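You operate a simulated robot arm through the tools that you are given. There is no shell and no other tool. Be economical: measure what you need, move in short steps, check, and stop when the job is done.

You run a simulated two-armed robot. Do the job below in one go: nothing can be reset, and whatever is moved stays where it is left.

## Task
Unscrew the yellow-ringed kilo weight and drop in the blue-dotted slug.
Fine: work on the blue mat, where the weight and its knob stay; the small grey tin is shut again; other weights, cover, case and the comparator's controls stay. Set down upright: kilo weight with yellow ring. Where these are worked on the way, their far stop is far enough and under half their travel is too little: lid of the small grey tin.
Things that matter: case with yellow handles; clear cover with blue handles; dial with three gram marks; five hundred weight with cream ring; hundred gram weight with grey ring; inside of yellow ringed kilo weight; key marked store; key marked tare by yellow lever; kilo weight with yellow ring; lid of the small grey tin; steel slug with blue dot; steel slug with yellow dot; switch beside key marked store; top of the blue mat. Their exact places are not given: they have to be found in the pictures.

It is judged by the outcome, as a careful person would: the job done as asked, and still so three seconds after it is handed in. It fails if anything else is knocked over, pushed out of place, dropped, spilled or broken. A push-on lid holds only when it is set on centred and level and pressed home; a screw cap is set on level and turned clockwise until tight.

## Robot
Two 7-joint arms with fingered hands on one trunk, on a base that drives. Base frame: it is fixed to the floor where the robot stands at the start and does not move with it; the origin is under the middle of the robot, x ahead of it, y to its left, z up. Lengths are in mm, angles in degrees, forces in N, time in s.
The left shoulder is at the start at [70, 187, 1156], the right one opposite. With the tool pointing down near the work surface each hand reaches from about 100 to 800 mm from the robot's upright axis, wherever it stands, measured 20 degrees to its own side. Places, roughly: clear cover with blue handles [1500, 0, 1000]; dial with three gram marks [1400, 300, 900]; inside of yellow ringed kilo weight [500, 0, 900]; key marked store [1500, 300, 900]; key marked tare by yellow lever [1600, 300, 900]; kilo weight with yellow ring (5x6x6 cm) [500, 0, 900]; lid of the small grey tin [900, 0, 900]; switch beside key marked store [1500, 300, 900]; top of the blue mat [1000, 200, 800]; yellow knob on block marked park [1300, 300, 900]. Payload 3.6 kg a hand.
The TCP of each hand is the grasp point between the finger pads, 26 mm short of the fingertips. In the tool frame z runs along the fingers and y along their closing line. Largest opening 88 mm; the body of the gripper starts 30 mm behind the TCP. The gripper is a hand of 3 fingers: y runs from the thumb to the fingers, the wrist lies at [-17, -98, -164] in the tool frame, and closing takes about 1.5 s.
Orientation is that of the tool frame in the base frame, as [roll, pitch, yaw] about the fixed x, y, z axes, in that order (R = Rz(yaw) Ry(pitch) Rx(roll)). With the fingers straight down and the wrist toward the robot, the tool's x, y and z point along [0, 1, 0], [1, 0, 0] and [0, 0, -1] of the base frame.

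## Interface
- The arms move only by the tool send_rows. It takes "left_plan", "right_plan" or both (then of equal length, played together; a hand with none holds still); each is a list of rows, each an object (a shift or turn left out is 0, a gripper value left out holds the last) with "travel": the shift along the base's x, y, z in mm, a list of three; "delta_rot": the turn, a rotation vector about the base's x, y, z in degrees, a list of three. In form: [{"travel": [x, y, z], "delta_rot": [rx, ry, rz]}, ...]. A call has 1 to 12 rows; each row is the pose to reach, as a shift and turn from the pose commanded when the call began. "left_gripper" and "right_gripper" are, for a hand that has rows, the finger opening in mm, from 0 to 88, set as the call begins (left out, the last holds). A row lasts 0.2 s, in which the tool goes at most 50 mm and 8.6 degrees; a call with a longer step from one row to the next is refused whole, and so is a gripper value outside its range. Where a pose cannot be reached the arm comes as near as it can. A force on the tool above 40 N (or 10 N above the force at the start of the call, whichever is more), or a blocked arm, ends the call early, and 0.2 s more pass. Each finger travels about 153 mm/s and halts on what it meets, pressing with about 24 N; the grip force reading is that of the motor and also rises with nothing between the fingers. The clock runs only during rows and for 0.2 s after the last one: add rows that repeat a pose to give the fingers time. It gives the time, the measured TCP pose, the force on the tool (base axes), the opening and the grip force at its end, in the units of the frame above (readings bear some noise), with the torque about the TCP (base axes, N m) and any sound that the robot's microphone picked up, and new pictures: "views" is both (left out), scene, wrist or none (wrist: the cameras of the hands that moved).
- Cameras (640 x 400 px; columns grow to the right, rows downward): "scene" is now at [251.5, -7.9, 1084.2]; the picture's right is [-0.07, -1.00, 0.00], its down [-0.18, 0.01, -0.98] and it looks along [0.98, -0.06, -0.18] (base axes); focal length 214 px, centre (320, 200). "left" rides on the left gripper at [-56, -80, -102] in its tool frame; the picture's right is [-0.73, -0.32, 0.60], its down [0.62, -0.67, 0.41] and it looks along [0.27, 0.68, 0.69] (tool axes); focal length 247 px, centre (320, 200). "right" rides on the right gripper at [56, -80, -102] in its tool frame; the picture's right is [-0.73, 0.32, -0.60], its down [-0.62, -0.67, 0.41] and it looks along [-0.27, 0.68, 0.69] (tool axes); focal length 247 px, centre (320, 200).
- lift_body(by): slides the trunk up (or, below 0, down) by that many mm; the arms and the scene camera ride with it, the base frame stays. It gives what a move gives, with no picture.
- roll_base(legs): drives the robot by 1 to 6 legs, each [ahead, left, turn to the left] in mm, mm and degrees, along the robot's own axes; the way and the turn of a leg run together, so that a leg with both is an arc; at most 1500 mm and 180 degrees a leg. The arms and the cameras ride along, it lands a little off, and it stops where it bumps. It gives what a move gives, and a new picture of the scene camera.
- set_fingers(fingers, thumb_bend, thumb_turn, hand): sets how far each is bent, from 0 (flat) to 1 (curled in); at 0.3 the hand is open as for a grip, at 0.7 the pads meet at the TCP. One left out holds its place. A second passes; each finger stops where it meets its share of the squeeze, and holds until it gets a number again. A gripper value or a shape takes the hand back. It gives what a move gives, with no picture; readings hold the bend of each and the force on the fingers (four entries, about 0 where the hand has none), thumb and palm. thumb_turn goes from beside the hand (0) to across from the fingers (1), as for a grip.
- preshape(shape, hand): the hand has 3 fingers and takes this shape, open, in about a second: jaw (thumb against the fingers, like two jaws); tri (thumb and two fingers); tip (a fingertip pinch); poke (one finger out to press); point (the index stretched); flat (the hand flat); cup (the hand cupped); fist (a fist). The gripper value then closes the fingers along that shape, each until it touches; the sizes above hold for jaw. It gives what a move gives, with no picture.
- aim_head(pan, tilt): turns the head with the scene camera to pan (to the left, within 60 degrees either way) and tilt (down, from -29 to 69), counted from straight ahead of the robot. It gives what a move gives, and a new picture of the scene camera.
- pixel_to_xyz(camera, pixels): for up to 12 pixels [column, row] of the newest picture of that camera ("zoom" is the newest enlarged one), the place [x, y, z] in the base frame of the surface seen there, good to about 3 mm. It takes no simulated time.
- close_up(camera, box): a new picture of the part [left, top, right, bottom] of that camera's present view, enlarged. It takes no simulated time.
- job_done(): hands the job in; it is judged then, once.

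Work in short steps. Measure before you move; look again where a grasp or a placing could have gone wrong, and mend it. You have 80 turns and 260 pictures in all, those below and enlarged ones among them. Open the grippers and draw the arms clear of the work before you hand the job in, unless the task says otherwise; then end with one line.

The tools are called after "Emit:" as a command line: name --argument value ..., lists and objects as JSON in quotes. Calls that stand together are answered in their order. send_rows: Moves the arms, as the interface text tells. Its arguments: {"type":"object","properties":{"left_plan":{"type":"array","items":{"type":"object","properties":{"travel":{"type":"array","items":{"type":"number"}},"delta_rot":{"type":"array","items":{"type":"number"}}}}},"left_gripper":{"type":"number"},"right_plan":{"type":"array","items":{"type":"object","properties":{"travel":{"type":"array","items":{"type":"number"}},"delta_rot":{"type":"array","items":{"type":"number"}}}}},"right_gripper":{"type":"number"},"views":{"type":"string","enum":["both","scene","wrist","none"]}},"required":[]} The other tools are called the same way: lift_body (by) slides the trunk up or down; preshape (shape, hand) gives the hand a shape; set_fingers (fingers, thumb_bend, thumb_turn, hand) moves the fingers one by one; roll_base (legs) drives the base; aim_head (pan, tilt) turns the head that bears the scene camera; pixel_to_xyz (camera, pixels) gives the place of the surface under pixels of a picture; close_up (camera, box) takes an enlarged picture of a part of a camera's view; job_done () hands the job in.

At the start:

```text
time_s: 0.0
left_position: [507.2, 225.9, 1110.2]
left_ee_rot: [180.0, 0.1, 90.0]
left_wrist_force: [-0.3, -0.4, -0.2]
left_wrist_torque: [-0.01, -0.01, -0.01]
left_grip_width: 87.6
left_grip_force: 0.1
left_shape: jaw
left_bend: [0.3, 0.3, 0.98]
left_finger forces: [0.0, 0.1, 0.0, 0.0, 0.0, 0.0]
right_position: [518.3, -211.5, 1136.7]
right_ee_rot: [179.9, -0.1, 89.9]
right_wrist_force: [0.4, 0.4, -0.3]
right_wrist_torque: [-0.02, 0.03, 0.01]
right_grip_width: 87.7
right_grip_force: 0.1
right_shape: jaw
right_bend: [0.3, 0.3, 0.98]
right_finger forces: [0.1, 0.0, 0.1, 0.0, 0.1, 0.0]
trunk travel left (down, up): [-300.0, 457.0]
robot x, y, heading: [-7.9, 3.8, -0.1]
head pan, tilt: [-3.7, 10.3]
```

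scene: 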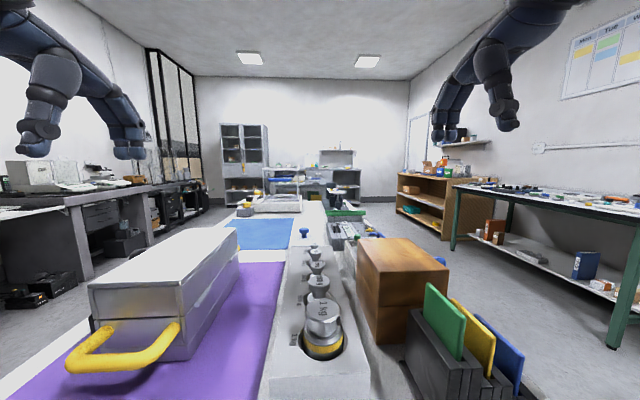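
right: 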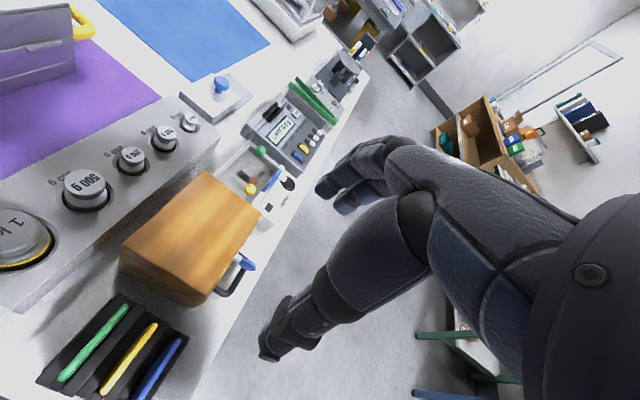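
left: 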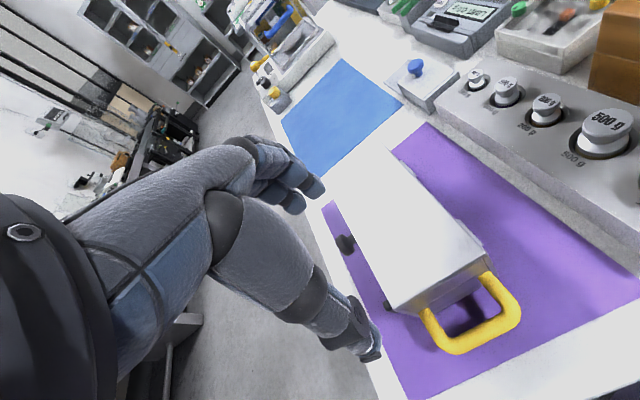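

I see the weight rack with the yellow-ringed kilo at about (323,335) and the blue mat at (262,233). I enlarge the views to find the tin, the slugs and the weight.

Emit:
close_up --camera "scene" --box '[220, 160, 420, 285]'

Emit:
close_up --camera "right" --box '[160, 40, 380, 220]'

Emit:
pixel_to_xyz --camera "scene" --pixels '[[323, 310], [323, 345], [318, 285], [316, 265], [240, 222], [290, 222], [285, 245], [235, 246], [304, 232], [230, 250]]'

```text
3.20 times, centred on (320, 222) of scene
```

zoom: 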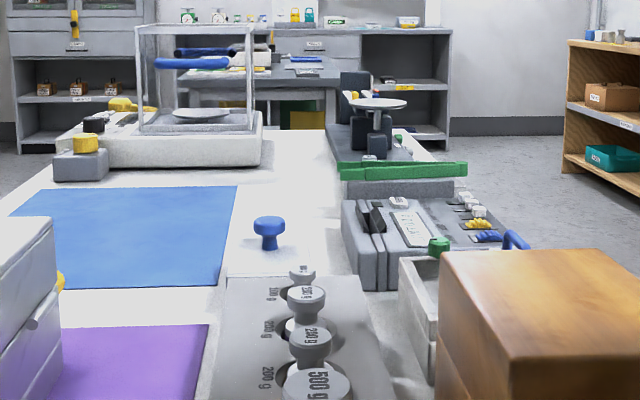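

```text
2.22 times, centred on (270, 130) of right
```

zoom: 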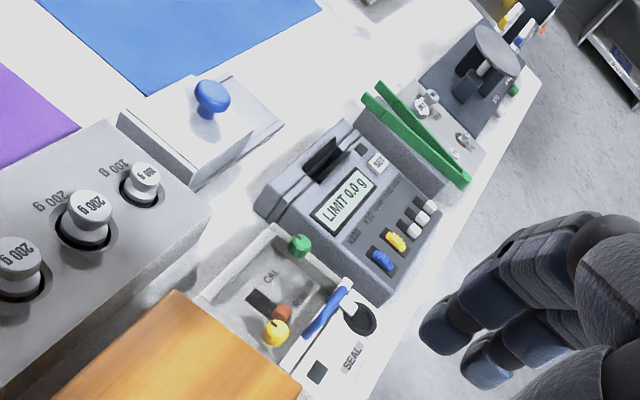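

```text
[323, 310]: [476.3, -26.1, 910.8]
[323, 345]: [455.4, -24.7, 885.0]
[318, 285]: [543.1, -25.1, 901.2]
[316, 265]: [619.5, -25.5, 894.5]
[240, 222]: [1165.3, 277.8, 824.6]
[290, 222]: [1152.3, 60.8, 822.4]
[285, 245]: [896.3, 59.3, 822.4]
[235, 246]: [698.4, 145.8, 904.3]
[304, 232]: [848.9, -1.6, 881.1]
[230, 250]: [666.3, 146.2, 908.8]
```

The small grey tin with the blue knob is near (849,-2,881). I look closer at it and at the kilo weight.

Emit:
close_up --camera "right" --box '[160, 60, 280, 135]'

Emit:
close_up --camera "left" --box '[360, 30, 520, 130]'

Emit:
close_up --camera "scene" --box '[260, 240, 400, 400]'

Emit:
aim_head --pan 0 --tilt 45

```text
5.33 times, centred on (220, 98) of right
```

zoom: 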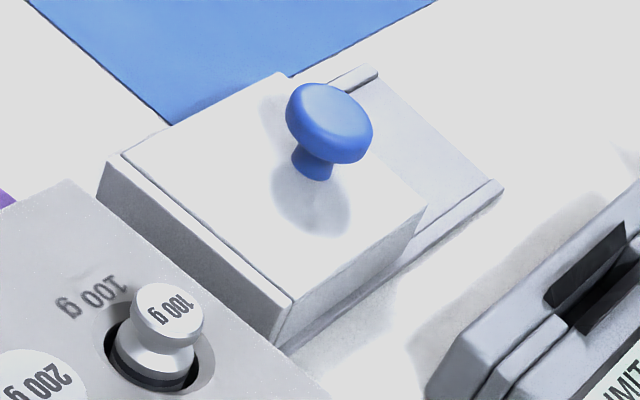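

```text
4.00 times, centred on (440, 80) of left
```

zoom: 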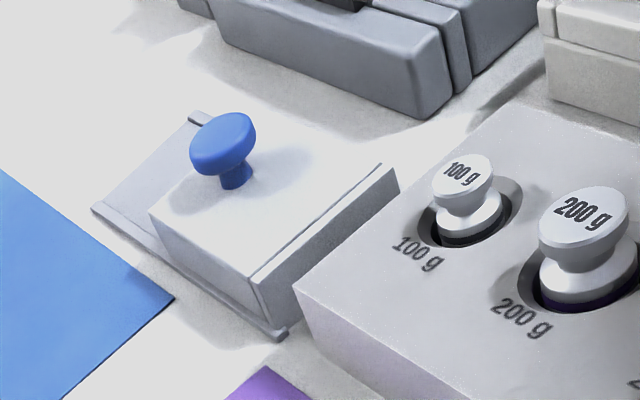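

```text
2.50 times, centred on (330, 320) of scene
```

zoom: 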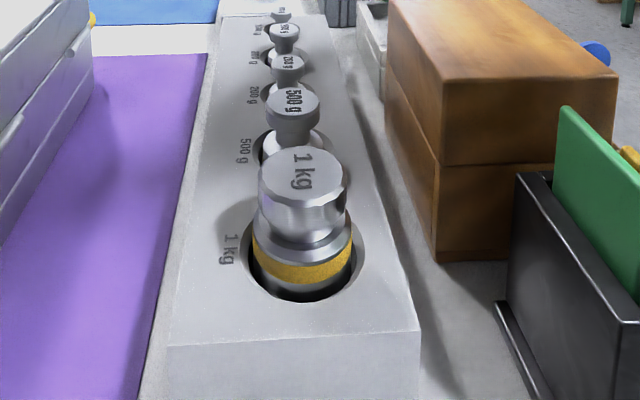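

```text
time_s: 1.0
left_position: [506.0, 225.5, 1108.7]
left_ee_rot: [-180.0, 0.1, 89.9]
left_wrist_force: [0.3, -0.4, 0.1]
left_wrist_torque: [0.01, 0.0, 0.01]
left_grip_width: 87.5
left_grip_force: 0.1
left_shape: jaw
left_bend: [0.3, 0.3, 0.98]
left_finger forces: [0.1, 0.0, 0.1, 0.0, 0.1, 0.0]
right_position: [518.4, -212.2, 1136.3]
right_ee_rot: [-179.9, -0.1, 89.9]
right_wrist_force: [-0.5, 0.8, -0.1]
right_wrist_torque: [-0.03, 0.02, -0.04]
right_grip_width: 87.8
right_grip_force: 0.0
right_shape: jaw
right_bend: [0.3, 0.3, 0.98]
right_finger forces: [0.1, 0.0, 0.0, 0.0, 0.0, 0.0]
trunk travel left (down, up): [-300.0, 457.0]
robot x, y, heading: [-2.3, -0.9, -0.0]
head pan, tilt: [0.0, 45.0]
```

scene: 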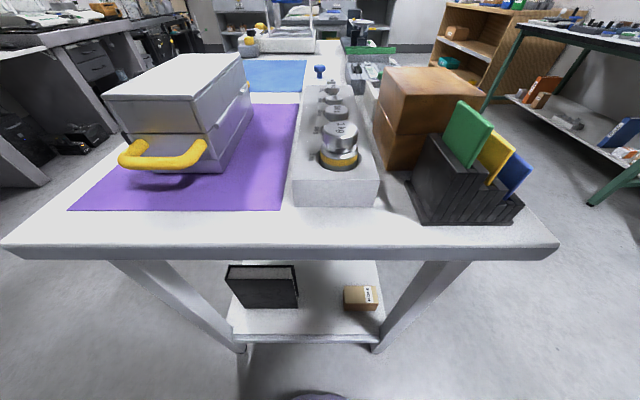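

Tin lid appears to slide along +x on rails. I measure the table edges, tin, and the rack/weight.

Emit:
pixel_to_xyz --camera "scene" --pixels '[[320, 247], [20, 238], [545, 238], [110, 120], [232, 40], [297, 150], [338, 130], [338, 163], [245, 85], [305, 88], [220, 130], [370, 50]]'

Emit:
close_up --camera "scene" --box '[280, 50, 400, 200]'

Emit:
pixel_to_xyz --camera "right" --pixels '[[222, 83], [213, 116], [182, 92], [212, 75], [240, 100], [254, 96], [230, 73], [184, 88], [214, 121], [180, 118], [152, 136], [27, 230]]'

Emit:
aim_head --pan 45 --tilt 30

```text
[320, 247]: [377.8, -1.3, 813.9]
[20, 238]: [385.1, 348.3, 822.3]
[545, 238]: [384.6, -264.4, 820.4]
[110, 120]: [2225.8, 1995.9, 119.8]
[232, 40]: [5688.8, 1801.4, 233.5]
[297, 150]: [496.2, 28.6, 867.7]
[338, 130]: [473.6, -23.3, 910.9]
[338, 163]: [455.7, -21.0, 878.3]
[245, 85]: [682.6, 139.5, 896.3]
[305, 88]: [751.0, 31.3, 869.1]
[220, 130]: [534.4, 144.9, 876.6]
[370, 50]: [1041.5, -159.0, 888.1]
```

```text
2.67 times, centred on (340, 125) of scene
```

zoom: 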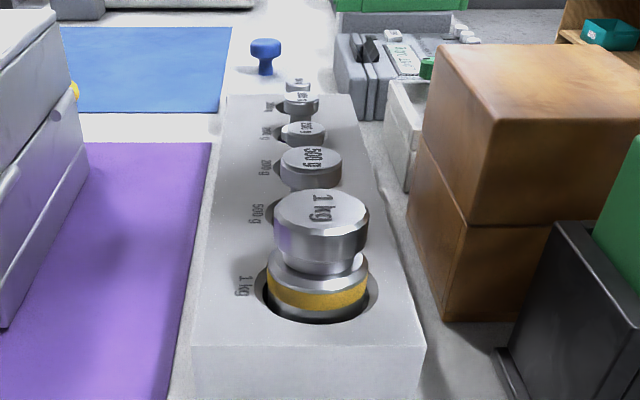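

```text
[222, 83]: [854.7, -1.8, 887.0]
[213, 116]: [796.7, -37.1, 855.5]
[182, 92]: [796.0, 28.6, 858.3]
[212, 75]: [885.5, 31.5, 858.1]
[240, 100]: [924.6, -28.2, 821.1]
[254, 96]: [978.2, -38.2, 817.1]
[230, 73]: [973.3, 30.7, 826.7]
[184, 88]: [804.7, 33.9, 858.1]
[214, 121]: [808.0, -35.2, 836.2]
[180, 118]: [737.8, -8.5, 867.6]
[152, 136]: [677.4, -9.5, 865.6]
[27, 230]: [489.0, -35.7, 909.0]
```

```text
time_s: 2.1
left_position: [507.1, 225.2, 1109.8]
left_ee_rot: [-179.9, 0.0, 90.0]
left_wrist_force: [-0.2, 0.6, -0.6]
left_wrist_torque: [0.02, 0.01, -0.02]
left_grip_width: 87.6
left_grip_force: 0.0
left_shape: jaw
left_bend: [0.3, 0.3, 0.98]
left_finger forces: [0.0, 0.0, 0.1, 0.0, 0.1, 0.0]
right_position: [517.7, -212.3, 1135.6]
right_ee_rot: [-180.0, 0.1, 90.0]
right_wrist_force: [0.0, -0.1, -0.4]
right_wrist_torque: [0.05, 0.04, -0.03]
right_grip_width: 87.7
right_grip_force: 0.1
right_shape: jaw
right_bend: [0.3, 0.3, 0.98]
right_finger forces: [0.1, 0.1, 0.1, 0.0, 0.1, 0.0]
trunk travel left (down, up): [-300.0, 457.0]
robot x, y, heading: [1.0, -0.9, -0.1]
head pan, tilt: [45.0, 30.0]
```

scene: 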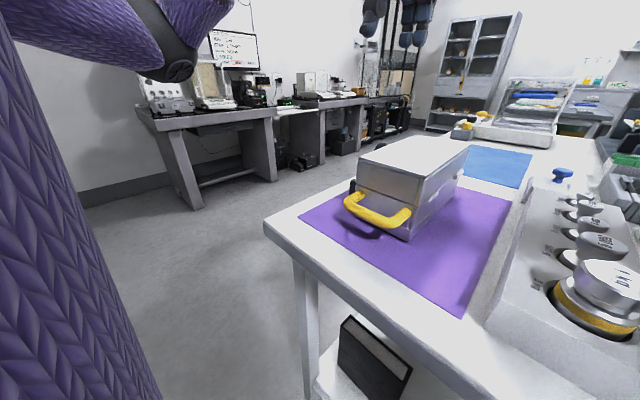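

Table left edge is y≈350 with free floor on that side. I turn the left hand so it closes along y and move it above the kilo weight for measurement.

Emit:
send_rows --left_plan '[{"travel": [0, 0, 0], "delta_rot": [0, 0, -8]}, {"travel": [0, -20, 0], "delta_rot": [0, 0, -16]}, {"travel": [0, -50, 0], "delta_rot": [0, 0, -24]}, {"travel": [0, -80, 0], "delta_rot": [0, 0, -32]}, {"travel": [-10, -110, 0], "delta_rot": [0, 0, -40]}, {"travel": [-10, -140, 0], "delta_rot": [0, 0, -48]}, {"travel": [-20, -170, 0], "delta_rot": [0, 0, -56]}, {"travel": [-29, -200, 0], "delta_rot": [0, 0, -64]}, {"travel": [-29, -230, -20], "delta_rot": [0, 0, -72]}, {"travel": [-29, -251, -40], "delta_rot": [0, 0, -80]}, {"travel": [-29, -251, -60], "delta_rot": [0, 0, -86]}, {"travel": [-29, -251, -70], "delta_rot": [0, 0, -90]}]' --views "wrist"

Emit:
aim_head --pan 0 --tilt 45

```text
time_s: 4.7
left_position: [477.8, -25.1, 1039.2]
left_ee_rot: [180.0, 0.1, 0.0]
left_wrist_force: [1.3, -0.2, -0.1]
left_wrist_torque: [0.01, -0.01, 0.0]
left_grip_width: 87.7
left_grip_force: 0.1
left_shape: jaw
left_bend: [0.3, 0.3, 0.98]
left_finger forces: [0.0, 0.0, 0.0, 0.0, 0.0, 0.0]
right_position: [518.8, -212.6, 1136.5]
right_ee_rot: [180.0, 0.1, 90.0]
right_wrist_force: [-0.2, 0.1, 0.6]
right_wrist_torque: [-0.03, -0.02, -0.02]
right_grip_width: 87.5
right_grip_force: 0.0
right_shape: jaw
right_bend: [0.3, 0.3, 0.98]
right_finger forces: [0.0, 0.1, 0.1, 0.0, 0.0, 0.0]
trunk travel left (down, up): [-300.0, 457.0]
robot x, y, heading: [-2.2, -1.1, 0.3]
head pan, tilt: [45.0, 30.0]
```

left: 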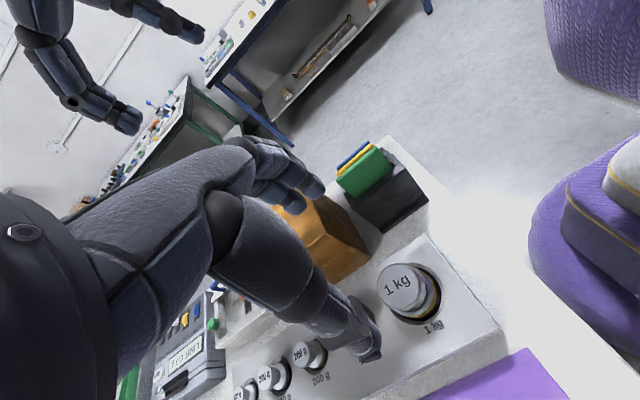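

```text
time_s: 5.8
left_position: [477.3, -23.9, 1039.1]
left_ee_rot: [-180.0, 0.0, 0.0]
left_wrist_force: [0.1, -0.8, -0.5]
left_wrist_torque: [-0.02, -0.01, 0.0]
left_grip_width: 87.9
left_grip_force: 0.2
left_shape: jaw
left_bend: [0.3, 0.3, 0.98]
left_finger forces: [0.1, 0.0, 0.1, 0.1, 0.0, 0.0]
right_position: [518.5, -212.0, 1136.5]
right_ee_rot: [-179.9, 0.0, 90.0]
right_wrist_force: [0.5, -0.1, 0.1]
right_wrist_torque: [0.0, -0.01, -0.01]
right_grip_width: 87.6
right_grip_force: 0.0
right_shape: jaw
right_bend: [0.3, 0.3, 0.98]
right_finger forces: [0.1, 0.1, 0.1, 0.1, 0.1, 0.1]
trunk travel left (down, up): [-300.0, 457.0]
robot x, y, heading: [-3.1, -0.5, -0.2]
head pan, tilt: [0.0, 45.0]
```

scene: 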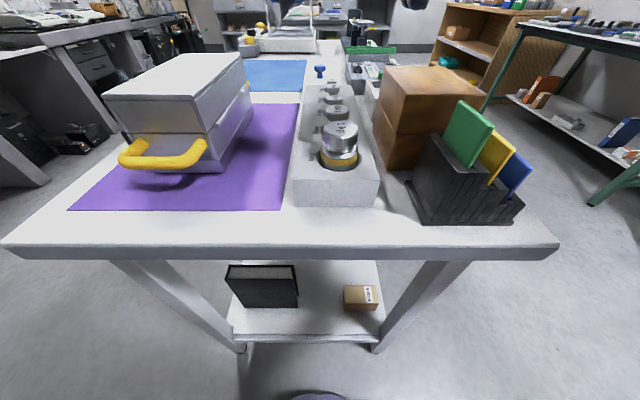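

The hand is above; I measure the knob's outline in the left wrist camera.

Emit:
close_up --camera "left" --box '[360, 240, 480, 350]'

Emit:
pixel_to_xyz --camera "left" --pixels '[[380, 283], [399, 266], [423, 278], [422, 300], [402, 288], [437, 285], [432, 316], [393, 306], [440, 300]]'

Emit:
close_up --camera "scene" --box '[300, 90, 390, 190]'

```text
3.64 times, centred on (420, 295) of left
```

zoom: 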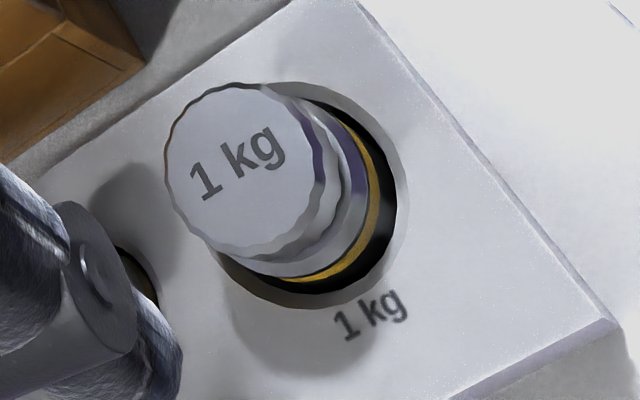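

```text
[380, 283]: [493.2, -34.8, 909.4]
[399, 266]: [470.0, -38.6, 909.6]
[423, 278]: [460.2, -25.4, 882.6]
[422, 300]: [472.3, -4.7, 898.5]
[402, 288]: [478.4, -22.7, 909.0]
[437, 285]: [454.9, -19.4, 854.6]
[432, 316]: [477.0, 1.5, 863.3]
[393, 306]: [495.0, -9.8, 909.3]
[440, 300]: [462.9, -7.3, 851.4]
```

```text
4.00 times, centred on (345, 140) of scene
```

zoom: 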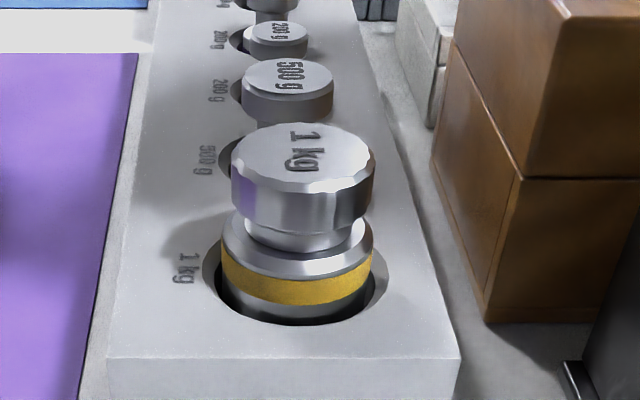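

Knob: centre ≈(477.5,-24), top z≈909, radius ≈23. I descend so the pads sit on the rim and close.

Emit:
send_rows --left_plan '[{"travel": [0, 0, -40]}, {"travel": [0, 0, -75]}, {"travel": [0, 0, -105]}, {"travel": [0, 0, -125]}, {"travel": [0, 0, -135]}, {"travel": [0, 0, -135]}]' --views "both"

```text
time_s: 7.2
left_position: [478.3, -25.5, 902.5]
left_ee_rot: [-180.0, 0.0, 0.0]
left_wrist_force: [0.4, 0.6, 0.9]
left_wrist_torque: [0.0, 0.04, 0.01]
left_grip_width: 87.5
left_grip_force: 0.0
left_shape: jaw
left_bend: [0.3, 0.3, 0.98]
left_finger forces: [0.1, 0.1, 0.0, 0.0, 0.0, 0.0]
right_position: [518.9, -211.8, 1135.4]
right_ee_rot: [180.0, 0.0, 90.0]
right_wrist_force: [-0.7, -0.4, -0.1]
right_wrist_torque: [0.0, 0.0, -0.02]
right_grip_width: 87.7
right_grip_force: 0.1
right_shape: jaw
right_bend: [0.3, 0.3, 0.98]
right_finger forces: [0.0, 0.0, 0.0, 0.0, 0.1, 0.0]
trunk travel left (down, up): [-300.0, 457.0]
robot x, y, heading: [-1.2, 0.7, -0.3]
head pan, tilt: [0.0, 45.0]
```

scene: 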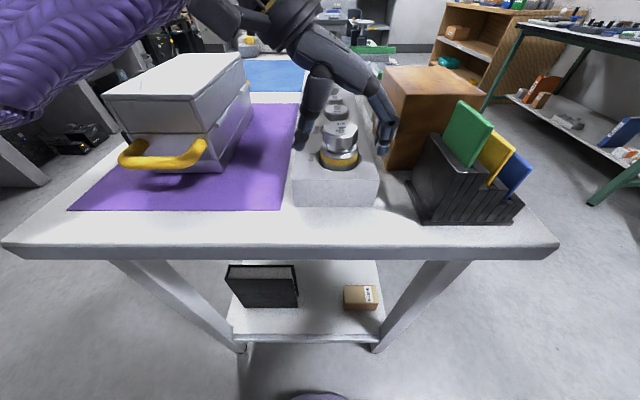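
left: 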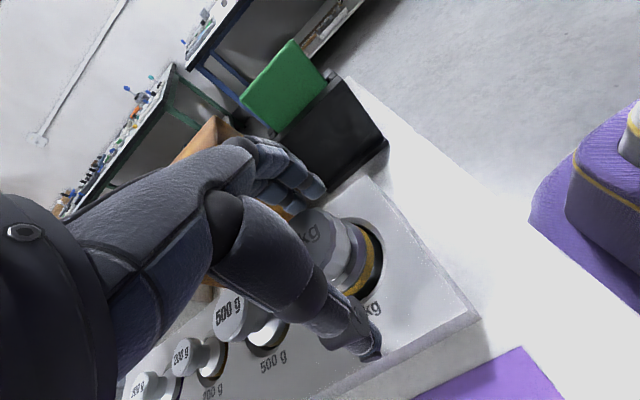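

Fingers straddle the knob along y. Closing now.

Emit:
send_rows --left_plan '[{"travel": [0, 0, 0]}, {"travel": [0, 0, 0]}, {"travel": [0, 0, 0]}, {"travel": [0, 0, 0]}, {"travel": [0, 0, 0]}, {"travel": [0, 0, 0]}, {"travel": [0, 0, 0]}, {"travel": [0, 0, 0]}]' --left_gripper 30 --views "both"

Emit:
close_up --camera "scene" --box '[280, 60, 410, 200]'

```text
time_s: 9.0
left_position: [477.5, -23.7, 903.9]
left_ee_rot: [-179.9, 0.0, 0.1]
left_wrist_force: [1.1, 1.2, 2.2]
left_wrist_torque: [0.12, 0.01, 0.05]
left_grip_width: 40.7
left_grip_force: 24.3
left_shape: jaw
left_bend: [0.46, 0.68, 1.0]
left_finger forces: [5.5, 15.4, 0.0, 0.0, 21.2, 0.1]
right_position: [518.4, -211.7, 1137.2]
right_ee_rot: [179.9, 0.0, 90.0]
right_wrist_force: [0.3, -0.4, 0.3]
right_wrist_torque: [0.0, 0.01, -0.04]
right_grip_width: 87.7
right_grip_force: 0.2
right_shape: jaw
right_bend: [0.3, 0.3, 0.98]
right_finger forces: [0.0, 0.1, 0.1, 0.0, 0.0, 0.1]
trunk travel left (down, up): [-300.0, 457.0]
robot x, y, heading: [3.8, -3.2, 0.2]
head pan, tilt: [0.0, 45.0]
```

scene: 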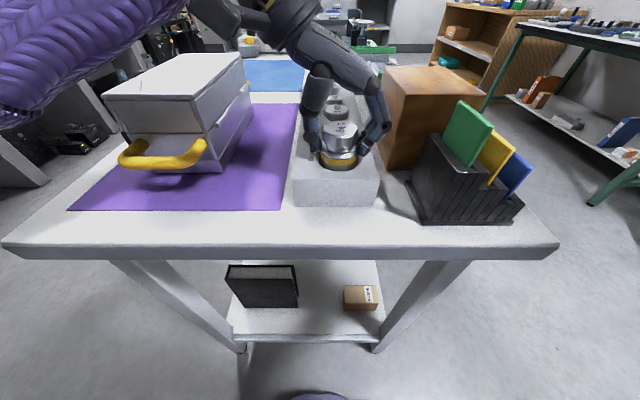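
left: 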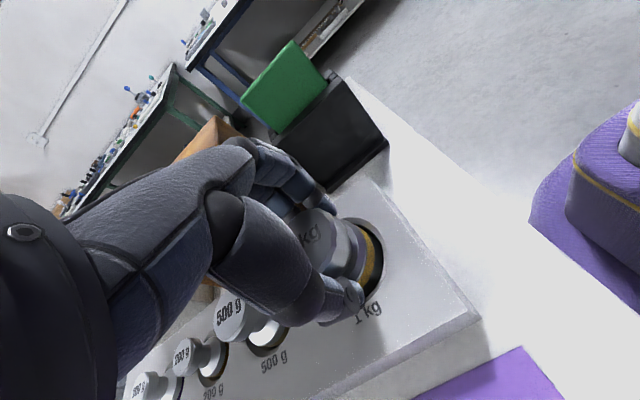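

```text
2.86 times, centred on (345, 130) of scene
```

zoom: 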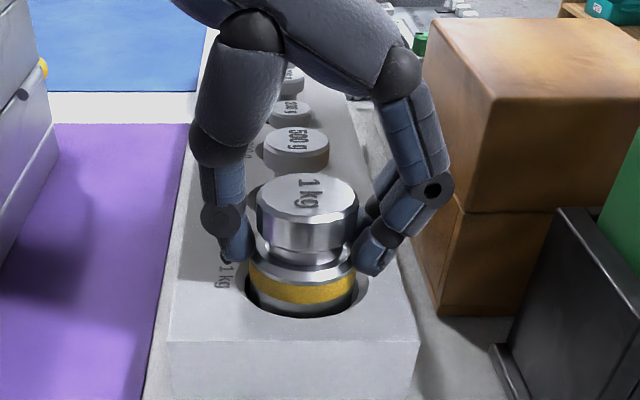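

Fingers hook under the rim. Lifting slowly.

Emit:
send_rows --left_plan '[{"travel": [0, 0, 10]}, {"travel": [0, 0, 25]}, {"travel": [0, 0, 45]}, {"travel": [0, 0, 70]}, {"travel": [0, 0, 100]}, {"travel": [0, 0, 130]}, {"travel": [0, 0, 130]}]' --views "both"

Emit:
close_up --camera "scene" --box '[240, 0, 440, 140]'

```text
time_s: 10.6
left_position: [476.8, -24.3, 1033.5]
left_ee_rot: [180.0, 0.1, 0.1]
left_wrist_force: [0.7, 0.3, -10.1]
left_wrist_torque: [0.0, 0.02, 0.02]
left_grip_width: 35.6
left_grip_force: 24.3
left_shape: jaw
left_bend: [0.48, 0.71, 1.0]
left_finger forces: [6.3, 14.0, 0.1, 0.0, 19.1, 0.0]
right_position: [518.3, -210.9, 1135.3]
right_ee_rot: [-179.9, 0.0, 90.1]
right_wrist_force: [0.2, 0.1, -0.3]
right_wrist_torque: [-0.01, 0.01, -0.02]
right_grip_width: 87.8
right_grip_force: 0.1
right_shape: jaw
right_bend: [0.3, 0.3, 0.98]
right_finger forces: [0.1, 0.1, 0.2, 0.0, 0.1, 0.1]
trunk travel left (down, up): [-300.0, 457.0]
robot x, y, heading: [-0.5, 2.2, -0.1]
head pan, tilt: [0.0, 45.0]
```

scene: 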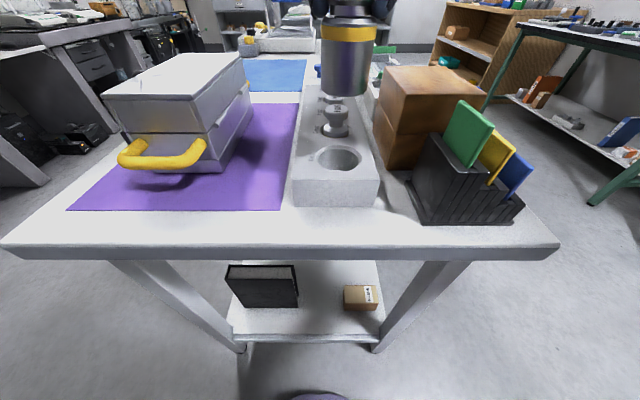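
left: 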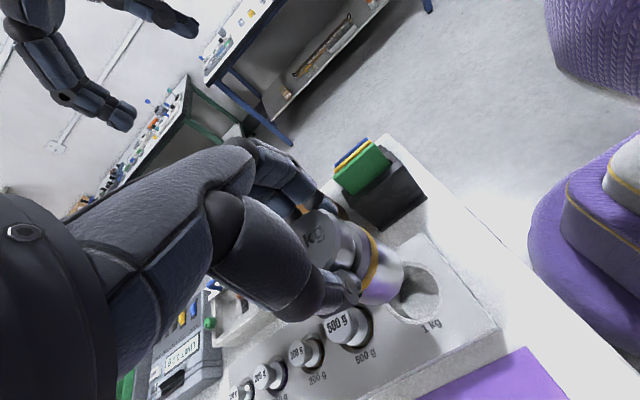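

```text
2.86 times, centred on (340, 70) of scene
```

zoom: 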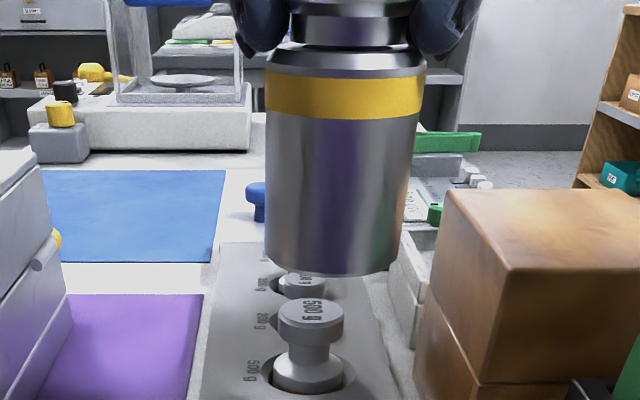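

Weight is lifted cleanly. I raise it a bit more, then measure its size.

Emit:
pixel_to_xyz --camera "scene" --pixels '[[345, 92], [345, 45], [345, 30], [345, 70], [247, 78], [305, 70], [293, 92]]'

Emit:
send_rows --left_plan '[{"travel": [0, 0, 30]}, {"travel": [-10, 15, 60]}, {"travel": [-20, 30, 70]}, {"travel": [-20, 30, 70]}]' --views "none"

```text
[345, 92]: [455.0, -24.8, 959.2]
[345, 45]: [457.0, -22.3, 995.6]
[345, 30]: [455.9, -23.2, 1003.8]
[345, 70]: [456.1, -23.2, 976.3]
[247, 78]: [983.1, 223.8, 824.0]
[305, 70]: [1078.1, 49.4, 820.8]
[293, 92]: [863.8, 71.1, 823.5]
```

```text
time_s: 11.6
left_position: [457.6, 5.1, 1104.4]
left_ee_rot: [179.9, 0.1, 0.1]
left_wrist_force: [-0.9, -0.3, -9.8]
left_wrist_torque: [0.0, 0.02, -0.01]
left_grip_width: 35.2
left_grip_force: 24.5
left_shape: jaw
left_bend: [0.48, 0.71, 1.0]
left_finger forces: [6.7, 13.8, 0.0, 0.0, 18.9, 0.0]
right_position: [520.6, -213.0, 1135.8]
right_ee_rot: [-179.9, 0.0, 89.9]
right_wrist_force: [0.8, 0.4, -0.3]
right_wrist_torque: [-0.05, 0.04, 0.0]
right_grip_width: 87.9
right_grip_force: 0.0
right_shape: jaw
right_bend: [0.3, 0.3, 0.98]
right_finger forces: [0.0, 0.0, 0.0, 0.0, 0.0, 0.0]
trunk travel left (down, up): [-300.0, 457.0]
robot x, y, heading: [-2.7, 2.8, 0.0]
head pan, tilt: [0.0, 45.0]
```

Weight bottom is about 77 mm below the TCP. I drive back, to the left, then alongside the table's left side.

Emit:
roll_base --legs '[[-150, 0, 0], [0, 800, 0], [1100, 0, 0]]'

```text
time_s: 22.1
left_position: [1417.7, 804.4, 1104.6]
left_ee_rot: [-180.0, 0.1, 0.4]
left_wrist_force: [0.7, 0.2, -9.9]
left_wrist_torque: [0.0, -0.01, -0.01]
left_grip_width: 35.8
left_grip_force: 24.1
left_shape: jaw
left_bend: [0.48, 0.71, 1.0]
left_finger forces: [6.8, 13.6, 0.0, 0.0, 18.9, 0.0]
right_position: [1479.9, 586.8, 1135.1]
right_ee_rot: [-179.8, 0.0, 90.4]
right_wrist_force: [-0.1, -0.5, 0.1]
right_wrist_torque: [0.0, 0.0, 0.0]
right_grip_width: 87.7
right_grip_force: 0.0
right_shape: jaw
right_bend: [0.3, 0.3, 0.98]
right_finger forces: [0.0, 0.1, 0.0, 0.0, 0.0, 0.0]
trunk travel left (down, up): [-300.0, 457.0]
robot x, y, heading: [957.4, 793.4, 0.4]
head pan, tilt: [0.0, 45.0]
```

scene: 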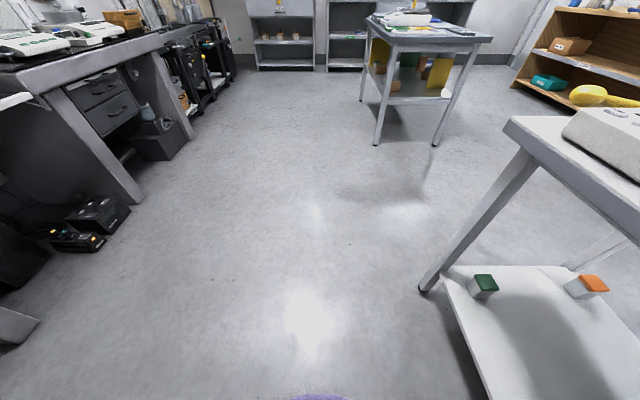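

Clear floor. I turn right to face the table.

Emit:
roll_base --legs '[[0, 0, -90.4]]'

```text
time_s: 26.4
left_position: [968.2, 337.0, 1102.5]
left_ee_rot: [180.0, 0.1, -89.4]
left_wrist_force: [-0.2, -0.1, -10.0]
left_wrist_torque: [-0.01, 0.0, -0.02]
left_grip_width: 35.3
left_grip_force: 23.5
left_shape: jaw
left_bend: [0.48, 0.71, 1.0]
left_finger forces: [7.1, 13.4, 0.0, 0.0, 19.0, 0.1]
right_position: [751.8, 274.4, 1134.9]
right_ee_rot: [-179.9, 0.0, 0.5]
right_wrist_force: [0.6, 0.5, 0.4]
right_wrist_torque: [0.02, 0.03, 0.01]
right_grip_width: 87.7
right_grip_force: 0.1
right_shape: jaw
right_bend: [0.3, 0.3, 0.98]
right_finger forces: [0.0, 0.1, 0.1, 0.0, 0.0, 0.0]
trunk travel left (down, up): [-300.0, 457.0]
robot x, y, heading: [958.9, 790.8, -89.5]
head pan, tilt: [0.0, 45.0]
```

scene: 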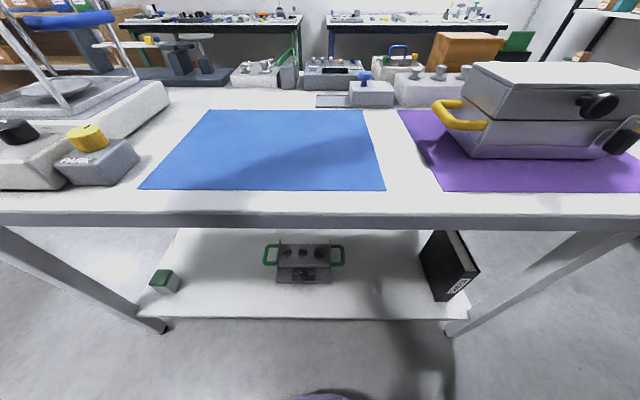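

The mat, tin and case are all in front. I drive 80 mm closer and look at the tin and mat.

Emit:
roll_base --legs '[[80, 0, 0]]'

Emit:
close_up --camera "scene" --box '[220, 30, 480, 190]'

Emit:
pixel_to_xyz --camera "scene" --pixels '[[320, 215], [145, 185], [380, 185], [365, 112], [212, 112], [290, 150], [365, 76], [330, 106]]'

```text
time_s: 27.4
left_position: [968.7, 256.5, 1103.2]
left_ee_rot: [-180.0, 0.2, -89.5]
left_wrist_force: [0.7, -0.7, -9.8]
left_wrist_torque: [0.01, 0.03, -0.03]
left_grip_width: 35.6
left_grip_force: 23.4
left_shape: jaw
left_bend: [0.48, 0.71, 1.0]
left_finger forces: [7.4, 13.2, 0.1, 0.0, 18.8, 0.0]
right_position: [751.6, 193.3, 1135.3]
right_ee_rot: [-179.9, 0.0, 0.5]
right_wrist_force: [0.9, -0.6, -0.2]
right_wrist_torque: [0.0, -0.01, 0.01]
right_grip_width: 87.6
right_grip_force: 0.1
right_shape: jaw
right_bend: [0.3, 0.3, 0.98]
right_finger forces: [0.0, 0.0, 0.0, 0.0, 0.0, 0.1]
trunk travel left (down, up): [-300.0, 457.0]
robot x, y, heading: [958.8, 718.1, -89.6]
head pan, tilt: [0.0, 45.0]
```

scene: 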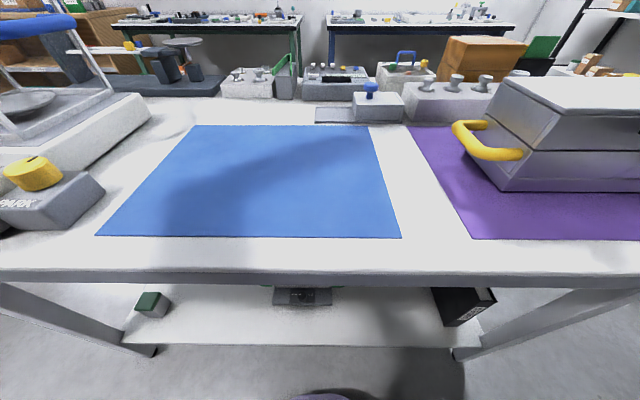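

```text
2.46 times, centred on (350, 110) of scene
```

zoom: 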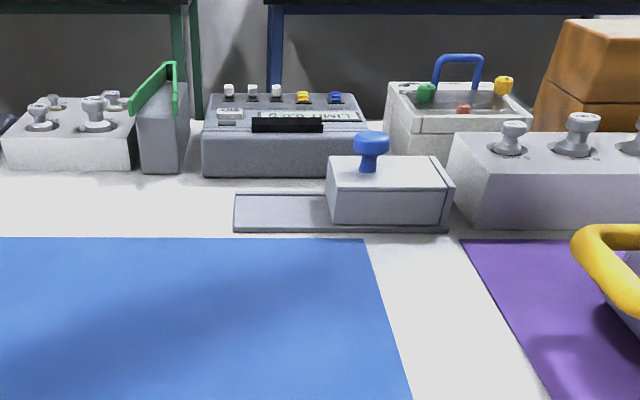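

```text
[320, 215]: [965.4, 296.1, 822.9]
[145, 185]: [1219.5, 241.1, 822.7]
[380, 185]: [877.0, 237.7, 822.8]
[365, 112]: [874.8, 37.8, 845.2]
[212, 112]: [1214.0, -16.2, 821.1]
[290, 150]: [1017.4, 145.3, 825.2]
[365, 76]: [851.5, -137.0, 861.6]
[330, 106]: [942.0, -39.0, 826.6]
```

Mat spans about x 870–1200, y 50–300 at z≈823. I carry the weight over the mat and lower it to ~15 mm above.

Emit:
send_rows --left_plan '[{"travel": [10, -30, 0]}, {"travel": [20, -60, 0]}, {"travel": [31, -90, -30]}, {"travel": [31, -96, -70]}, {"travel": [31, -96, -110]}, {"travel": [31, -96, -145]}, {"travel": [31, -96, -175]}, {"travel": [31, -96, -185]}, {"travel": [31, -96, -185]}]' --views "both"

Emit:
close_up --camera "scene" --box '[220, 60, 400, 200]'

```text
time_s: 29.4
left_position: [999.7, 161.7, 918.4]
left_ee_rot: [-179.9, 0.1, -89.5]
left_wrist_force: [-0.3, 1.4, -1.0]
left_wrist_torque: [0.02, -0.01, 0.0]
left_grip_width: 35.3
left_grip_force: 24.1
left_shape: jaw
left_bend: [0.48, 0.71, 1.0]
left_finger forces: [7.7, 13.5, 0.1, 0.1, 19.3, 0.0]
right_position: [751.9, 194.2, 1135.9]
right_ee_rot: [-179.8, 0.0, 0.4]
right_wrist_force: [0.2, 0.9, -0.4]
right_wrist_torque: [-0.01, -0.02, -0.02]
right_grip_width: 87.5
right_grip_force: 0.1
right_shape: jaw
right_bend: [0.3, 0.3, 0.98]
right_finger forces: [0.0, 0.1, 0.0, 0.0, 0.0, 0.0]
trunk travel left (down, up): [-300.0, 457.0]
robot x, y, heading: [961.6, 715.7, -89.3]
head pan, tilt: [0.0, 45.0]
```

scene: 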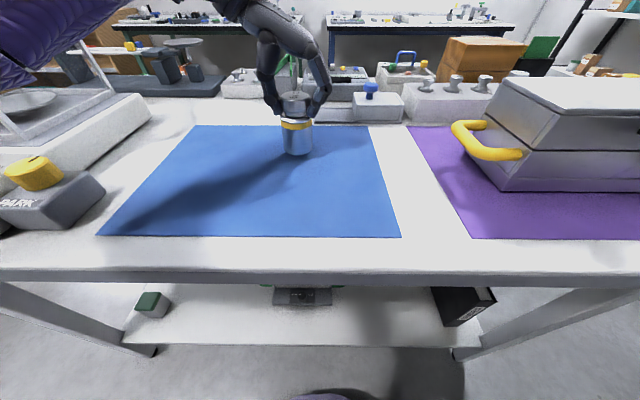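
left: 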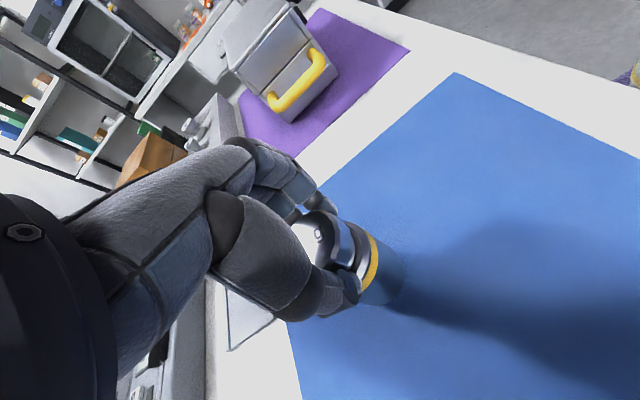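

```text
2.86 times, centred on (310, 130) of scene
```

zoom: 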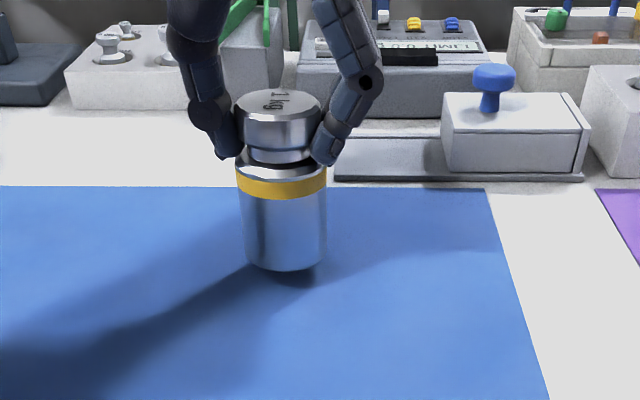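

Vertical force dropped to about -1 N, so the weight may be touching already; I measure its base.

Emit:
pixel_to_xyz --camera "zoom" --pixels '[[285, 262], [285, 268], [285, 276], [285, 230], [245, 230], [322, 230], [262, 105], [285, 285]]'

Emit:
send_rows --left_plan '[{"travel": [0, 0, 0]}, {"travel": [0, 0, -2]}, {"travel": [0, 0, -3]}, {"travel": [0, 0, -3]}]' --views "none"

Emit:
close_up --camera "scene" --box '[250, 70, 350, 170]'

```text
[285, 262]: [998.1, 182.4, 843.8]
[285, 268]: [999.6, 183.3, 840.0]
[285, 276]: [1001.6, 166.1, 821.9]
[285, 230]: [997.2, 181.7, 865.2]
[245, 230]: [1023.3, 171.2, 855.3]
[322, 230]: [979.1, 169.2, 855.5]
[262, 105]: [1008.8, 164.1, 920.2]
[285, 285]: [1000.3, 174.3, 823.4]
```

```text
time_s: 30.4
left_position: [1001.6, 161.1, 916.0]
left_ee_rot: [-179.9, 0.1, -89.6]
left_wrist_force: [0.3, 0.1, -1.6]
left_wrist_torque: [0.0, 0.0, 0.02]
left_grip_width: 35.4
left_grip_force: 23.5
left_shape: jaw
left_bend: [0.48, 0.71, 1.0]
left_finger forces: [7.7, 13.5, 0.0, 0.1, 19.3, 0.1]
right_position: [752.7, 193.5, 1135.4]
right_ee_rot: [-180.0, 0.0, 0.5]
right_wrist_force: [-0.5, -0.7, -0.8]
right_wrist_torque: [0.01, 0.0, 0.03]
right_grip_width: 87.8
right_grip_force: 0.1
right_shape: jaw
right_bend: [0.3, 0.3, 0.98]
right_finger forces: [0.0, 0.0, 0.0, 0.0, 0.0, 0.0]
trunk travel left (down, up): [-300.0, 457.0]
robot x, y, heading: [956.4, 716.9, -89.4]
head pan, tilt: [0.0, 45.0]
```

```text
4.00 times, centred on (300, 120) of scene
```

zoom: 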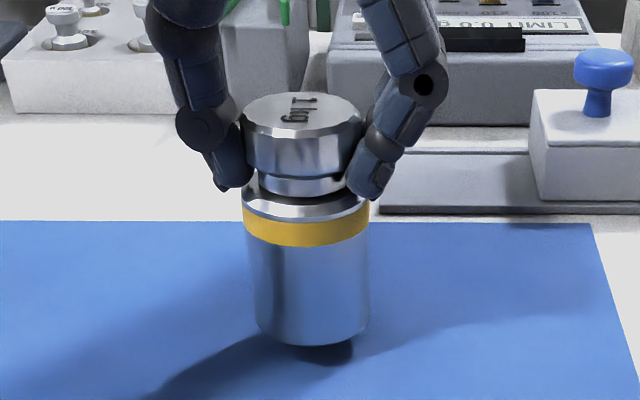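

The base still seems ~12 mm above the mat. I lower gently while watching force.

Emit:
send_rows --left_plan '[{"travel": [0, 0, -2]}, {"travel": [0, 0, -4]}, {"travel": [0, 0, -6]}, {"travel": [0, 0, -8]}, {"travel": [0, 0, -8]}]' --views "none"

Emit:
close_up --camera "scene" --box '[250, 70, 350, 170]'

Emit:
pixel_to_xyz --camera "zoom" --pixels '[[305, 335], [305, 345], [325, 355], [305, 365], [280, 105], [340, 105]]'

```text
time_s: 31.6
left_position: [998.8, 161.8, 905.8]
left_ee_rot: [-179.9, 0.1, -89.4]
left_wrist_force: [1.1, 1.0, -1.2]
left_wrist_torque: [0.0, 0.02, 0.0]
left_grip_width: 35.4
left_grip_force: 23.9
left_shape: jaw
left_bend: [0.48, 0.71, 1.0]
left_finger forces: [7.6, 13.4, 0.0, 0.0, 19.3, 0.0]
right_position: [752.4, 195.5, 1136.0]
right_ee_rot: [-179.9, 0.0, 0.5]
right_wrist_force: [0.9, -0.7, -0.1]
right_wrist_torque: [0.0, -0.01, -0.01]
right_grip_width: 87.6
right_grip_force: 0.0
right_shape: jaw
right_bend: [0.3, 0.3, 0.98]
right_finger forces: [0.1, 0.0, 0.0, 0.0, 0.0, 0.1]
trunk travel left (down, up): [-300.0, 457.0]
robot x, y, heading: [957.8, 716.8, -89.6]
head pan, tilt: [0.0, 45.0]
```

```text
4.00 times, centred on (300, 120) of scene
```

zoom: 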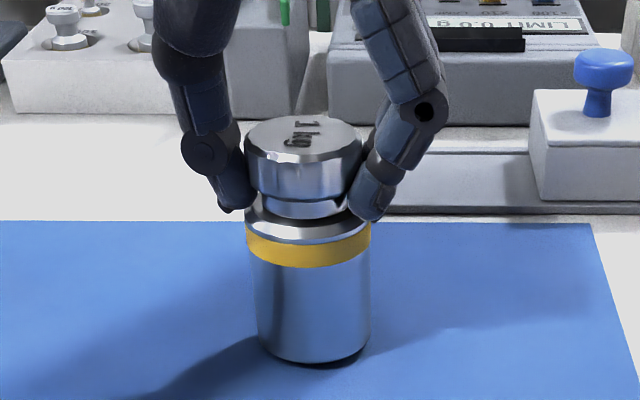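

```text
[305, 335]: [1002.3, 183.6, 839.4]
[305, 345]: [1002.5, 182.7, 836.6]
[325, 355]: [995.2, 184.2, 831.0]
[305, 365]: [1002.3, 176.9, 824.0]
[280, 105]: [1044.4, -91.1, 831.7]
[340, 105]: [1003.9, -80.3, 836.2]
```

A few mm left. Lowering further to contact.

Emit:
send_rows --left_plan '[{"travel": [0, 0, -1.5]}, {"travel": [0, 0, -3]}, {"travel": [0, 0, -4.5]}, {"travel": [0, 0, -6]}, {"travel": [0, 0, -6]}]' --views "none"

Emit:
close_up --camera "scene" --box '[250, 70, 350, 170]'

```text
time_s: 32.8
left_position: [1000.0, 161.8, 902.9]
left_ee_rot: [180.0, 0.0, -89.3]
left_wrist_force: [1.0, 1.7, 0.5]
left_wrist_torque: [0.02, 0.03, 0.0]
left_grip_width: 35.9
left_grip_force: 23.9
left_shape: jaw
left_bend: [0.48, 0.71, 1.0]
left_finger forces: [8.0, 13.5, 0.0, 0.0, 20.5, 0.0]
right_position: [751.7, 194.8, 1137.1]
right_ee_rot: [180.0, 0.0, 0.5]
right_wrist_force: [-0.1, 0.2, 0.4]
right_wrist_torque: [0.03, -0.04, 0.01]
right_grip_width: 87.6
right_grip_force: 0.0
right_shape: jaw
right_bend: [0.3, 0.3, 0.98]
right_finger forces: [0.0, 0.0, 0.1, 0.0, 0.0, 0.0]
trunk travel left (down, up): [-300.0, 457.0]
robot x, y, heading: [961.5, 712.0, -89.4]
head pan, tilt: [0.0, 45.0]
```

```text
4.00 times, centred on (300, 120) of scene
```

zoom: 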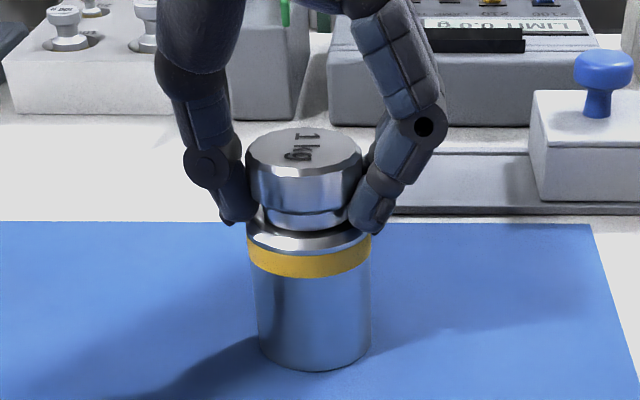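

The weight stands on the mat. I first try a 60° counter-clockwise twist with the present grip and watch the torque.

Emit:
send_rows --left_plan '[{"delta_rot": [0, 0, 6]}, {"delta_rot": [0, 0, 12]}, {"delta_rot": [0, 0, 19]}, {"delta_rot": [0, 0, 26]}, {"delta_rot": [0, 0, 33]}, {"delta_rot": [0, 0, 40]}, {"delta_rot": [0, 0, 47]}, {"delta_rot": [0, 0, 54]}, {"delta_rot": [0, 0, 60]}]' --views "both"

Emit:
close_up --camera "scene" --box '[250, 70, 350, 170]'

```text
time_s: 34.8
left_position: [999.6, 162.3, 901.8]
left_ee_rot: [180.0, 0.1, -29.3]
left_wrist_force: [-2.3, -1.4, 4.4]
left_wrist_torque: [-0.3, 0.14, -0.13]
left_grip_width: 35.6
left_grip_force: 24.0
left_shape: jaw
left_bend: [0.47, 0.71, 1.0]
left_finger forces: [7.2, 24.5, 0.1, 0.0, 19.7, 0.1]
right_position: [752.0, 195.5, 1135.5]
right_ee_rot: [180.0, 0.0, 0.4]
right_wrist_force: [0.0, -0.5, 0.4]
right_wrist_torque: [0.01, 0.01, 0.0]
right_grip_width: 87.7
right_grip_force: 0.1
right_shape: jaw
right_bend: [0.3, 0.3, 0.98]
right_finger forces: [0.0, 0.0, 0.1, 0.1, 0.0, 0.1]
trunk travel left (down, up): [-300.0, 457.0]
robot x, y, heading: [955.3, 716.1, -89.6]
head pan, tilt: [0.0, 45.0]
```

scene: 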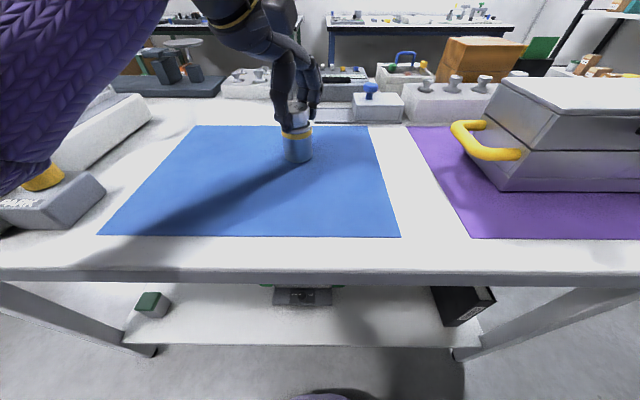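
left: 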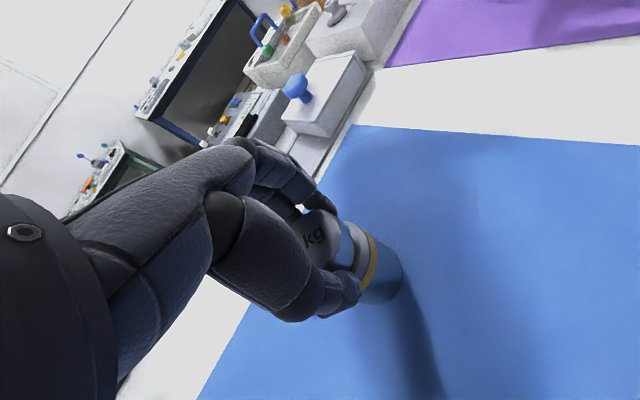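

```text
4.00 times, centred on (300, 120) of scene
```

zoom: 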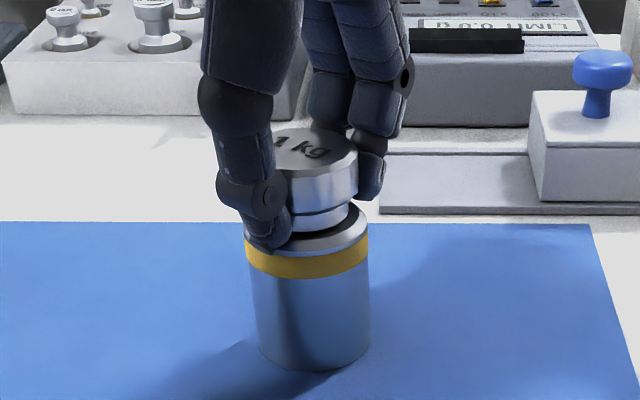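

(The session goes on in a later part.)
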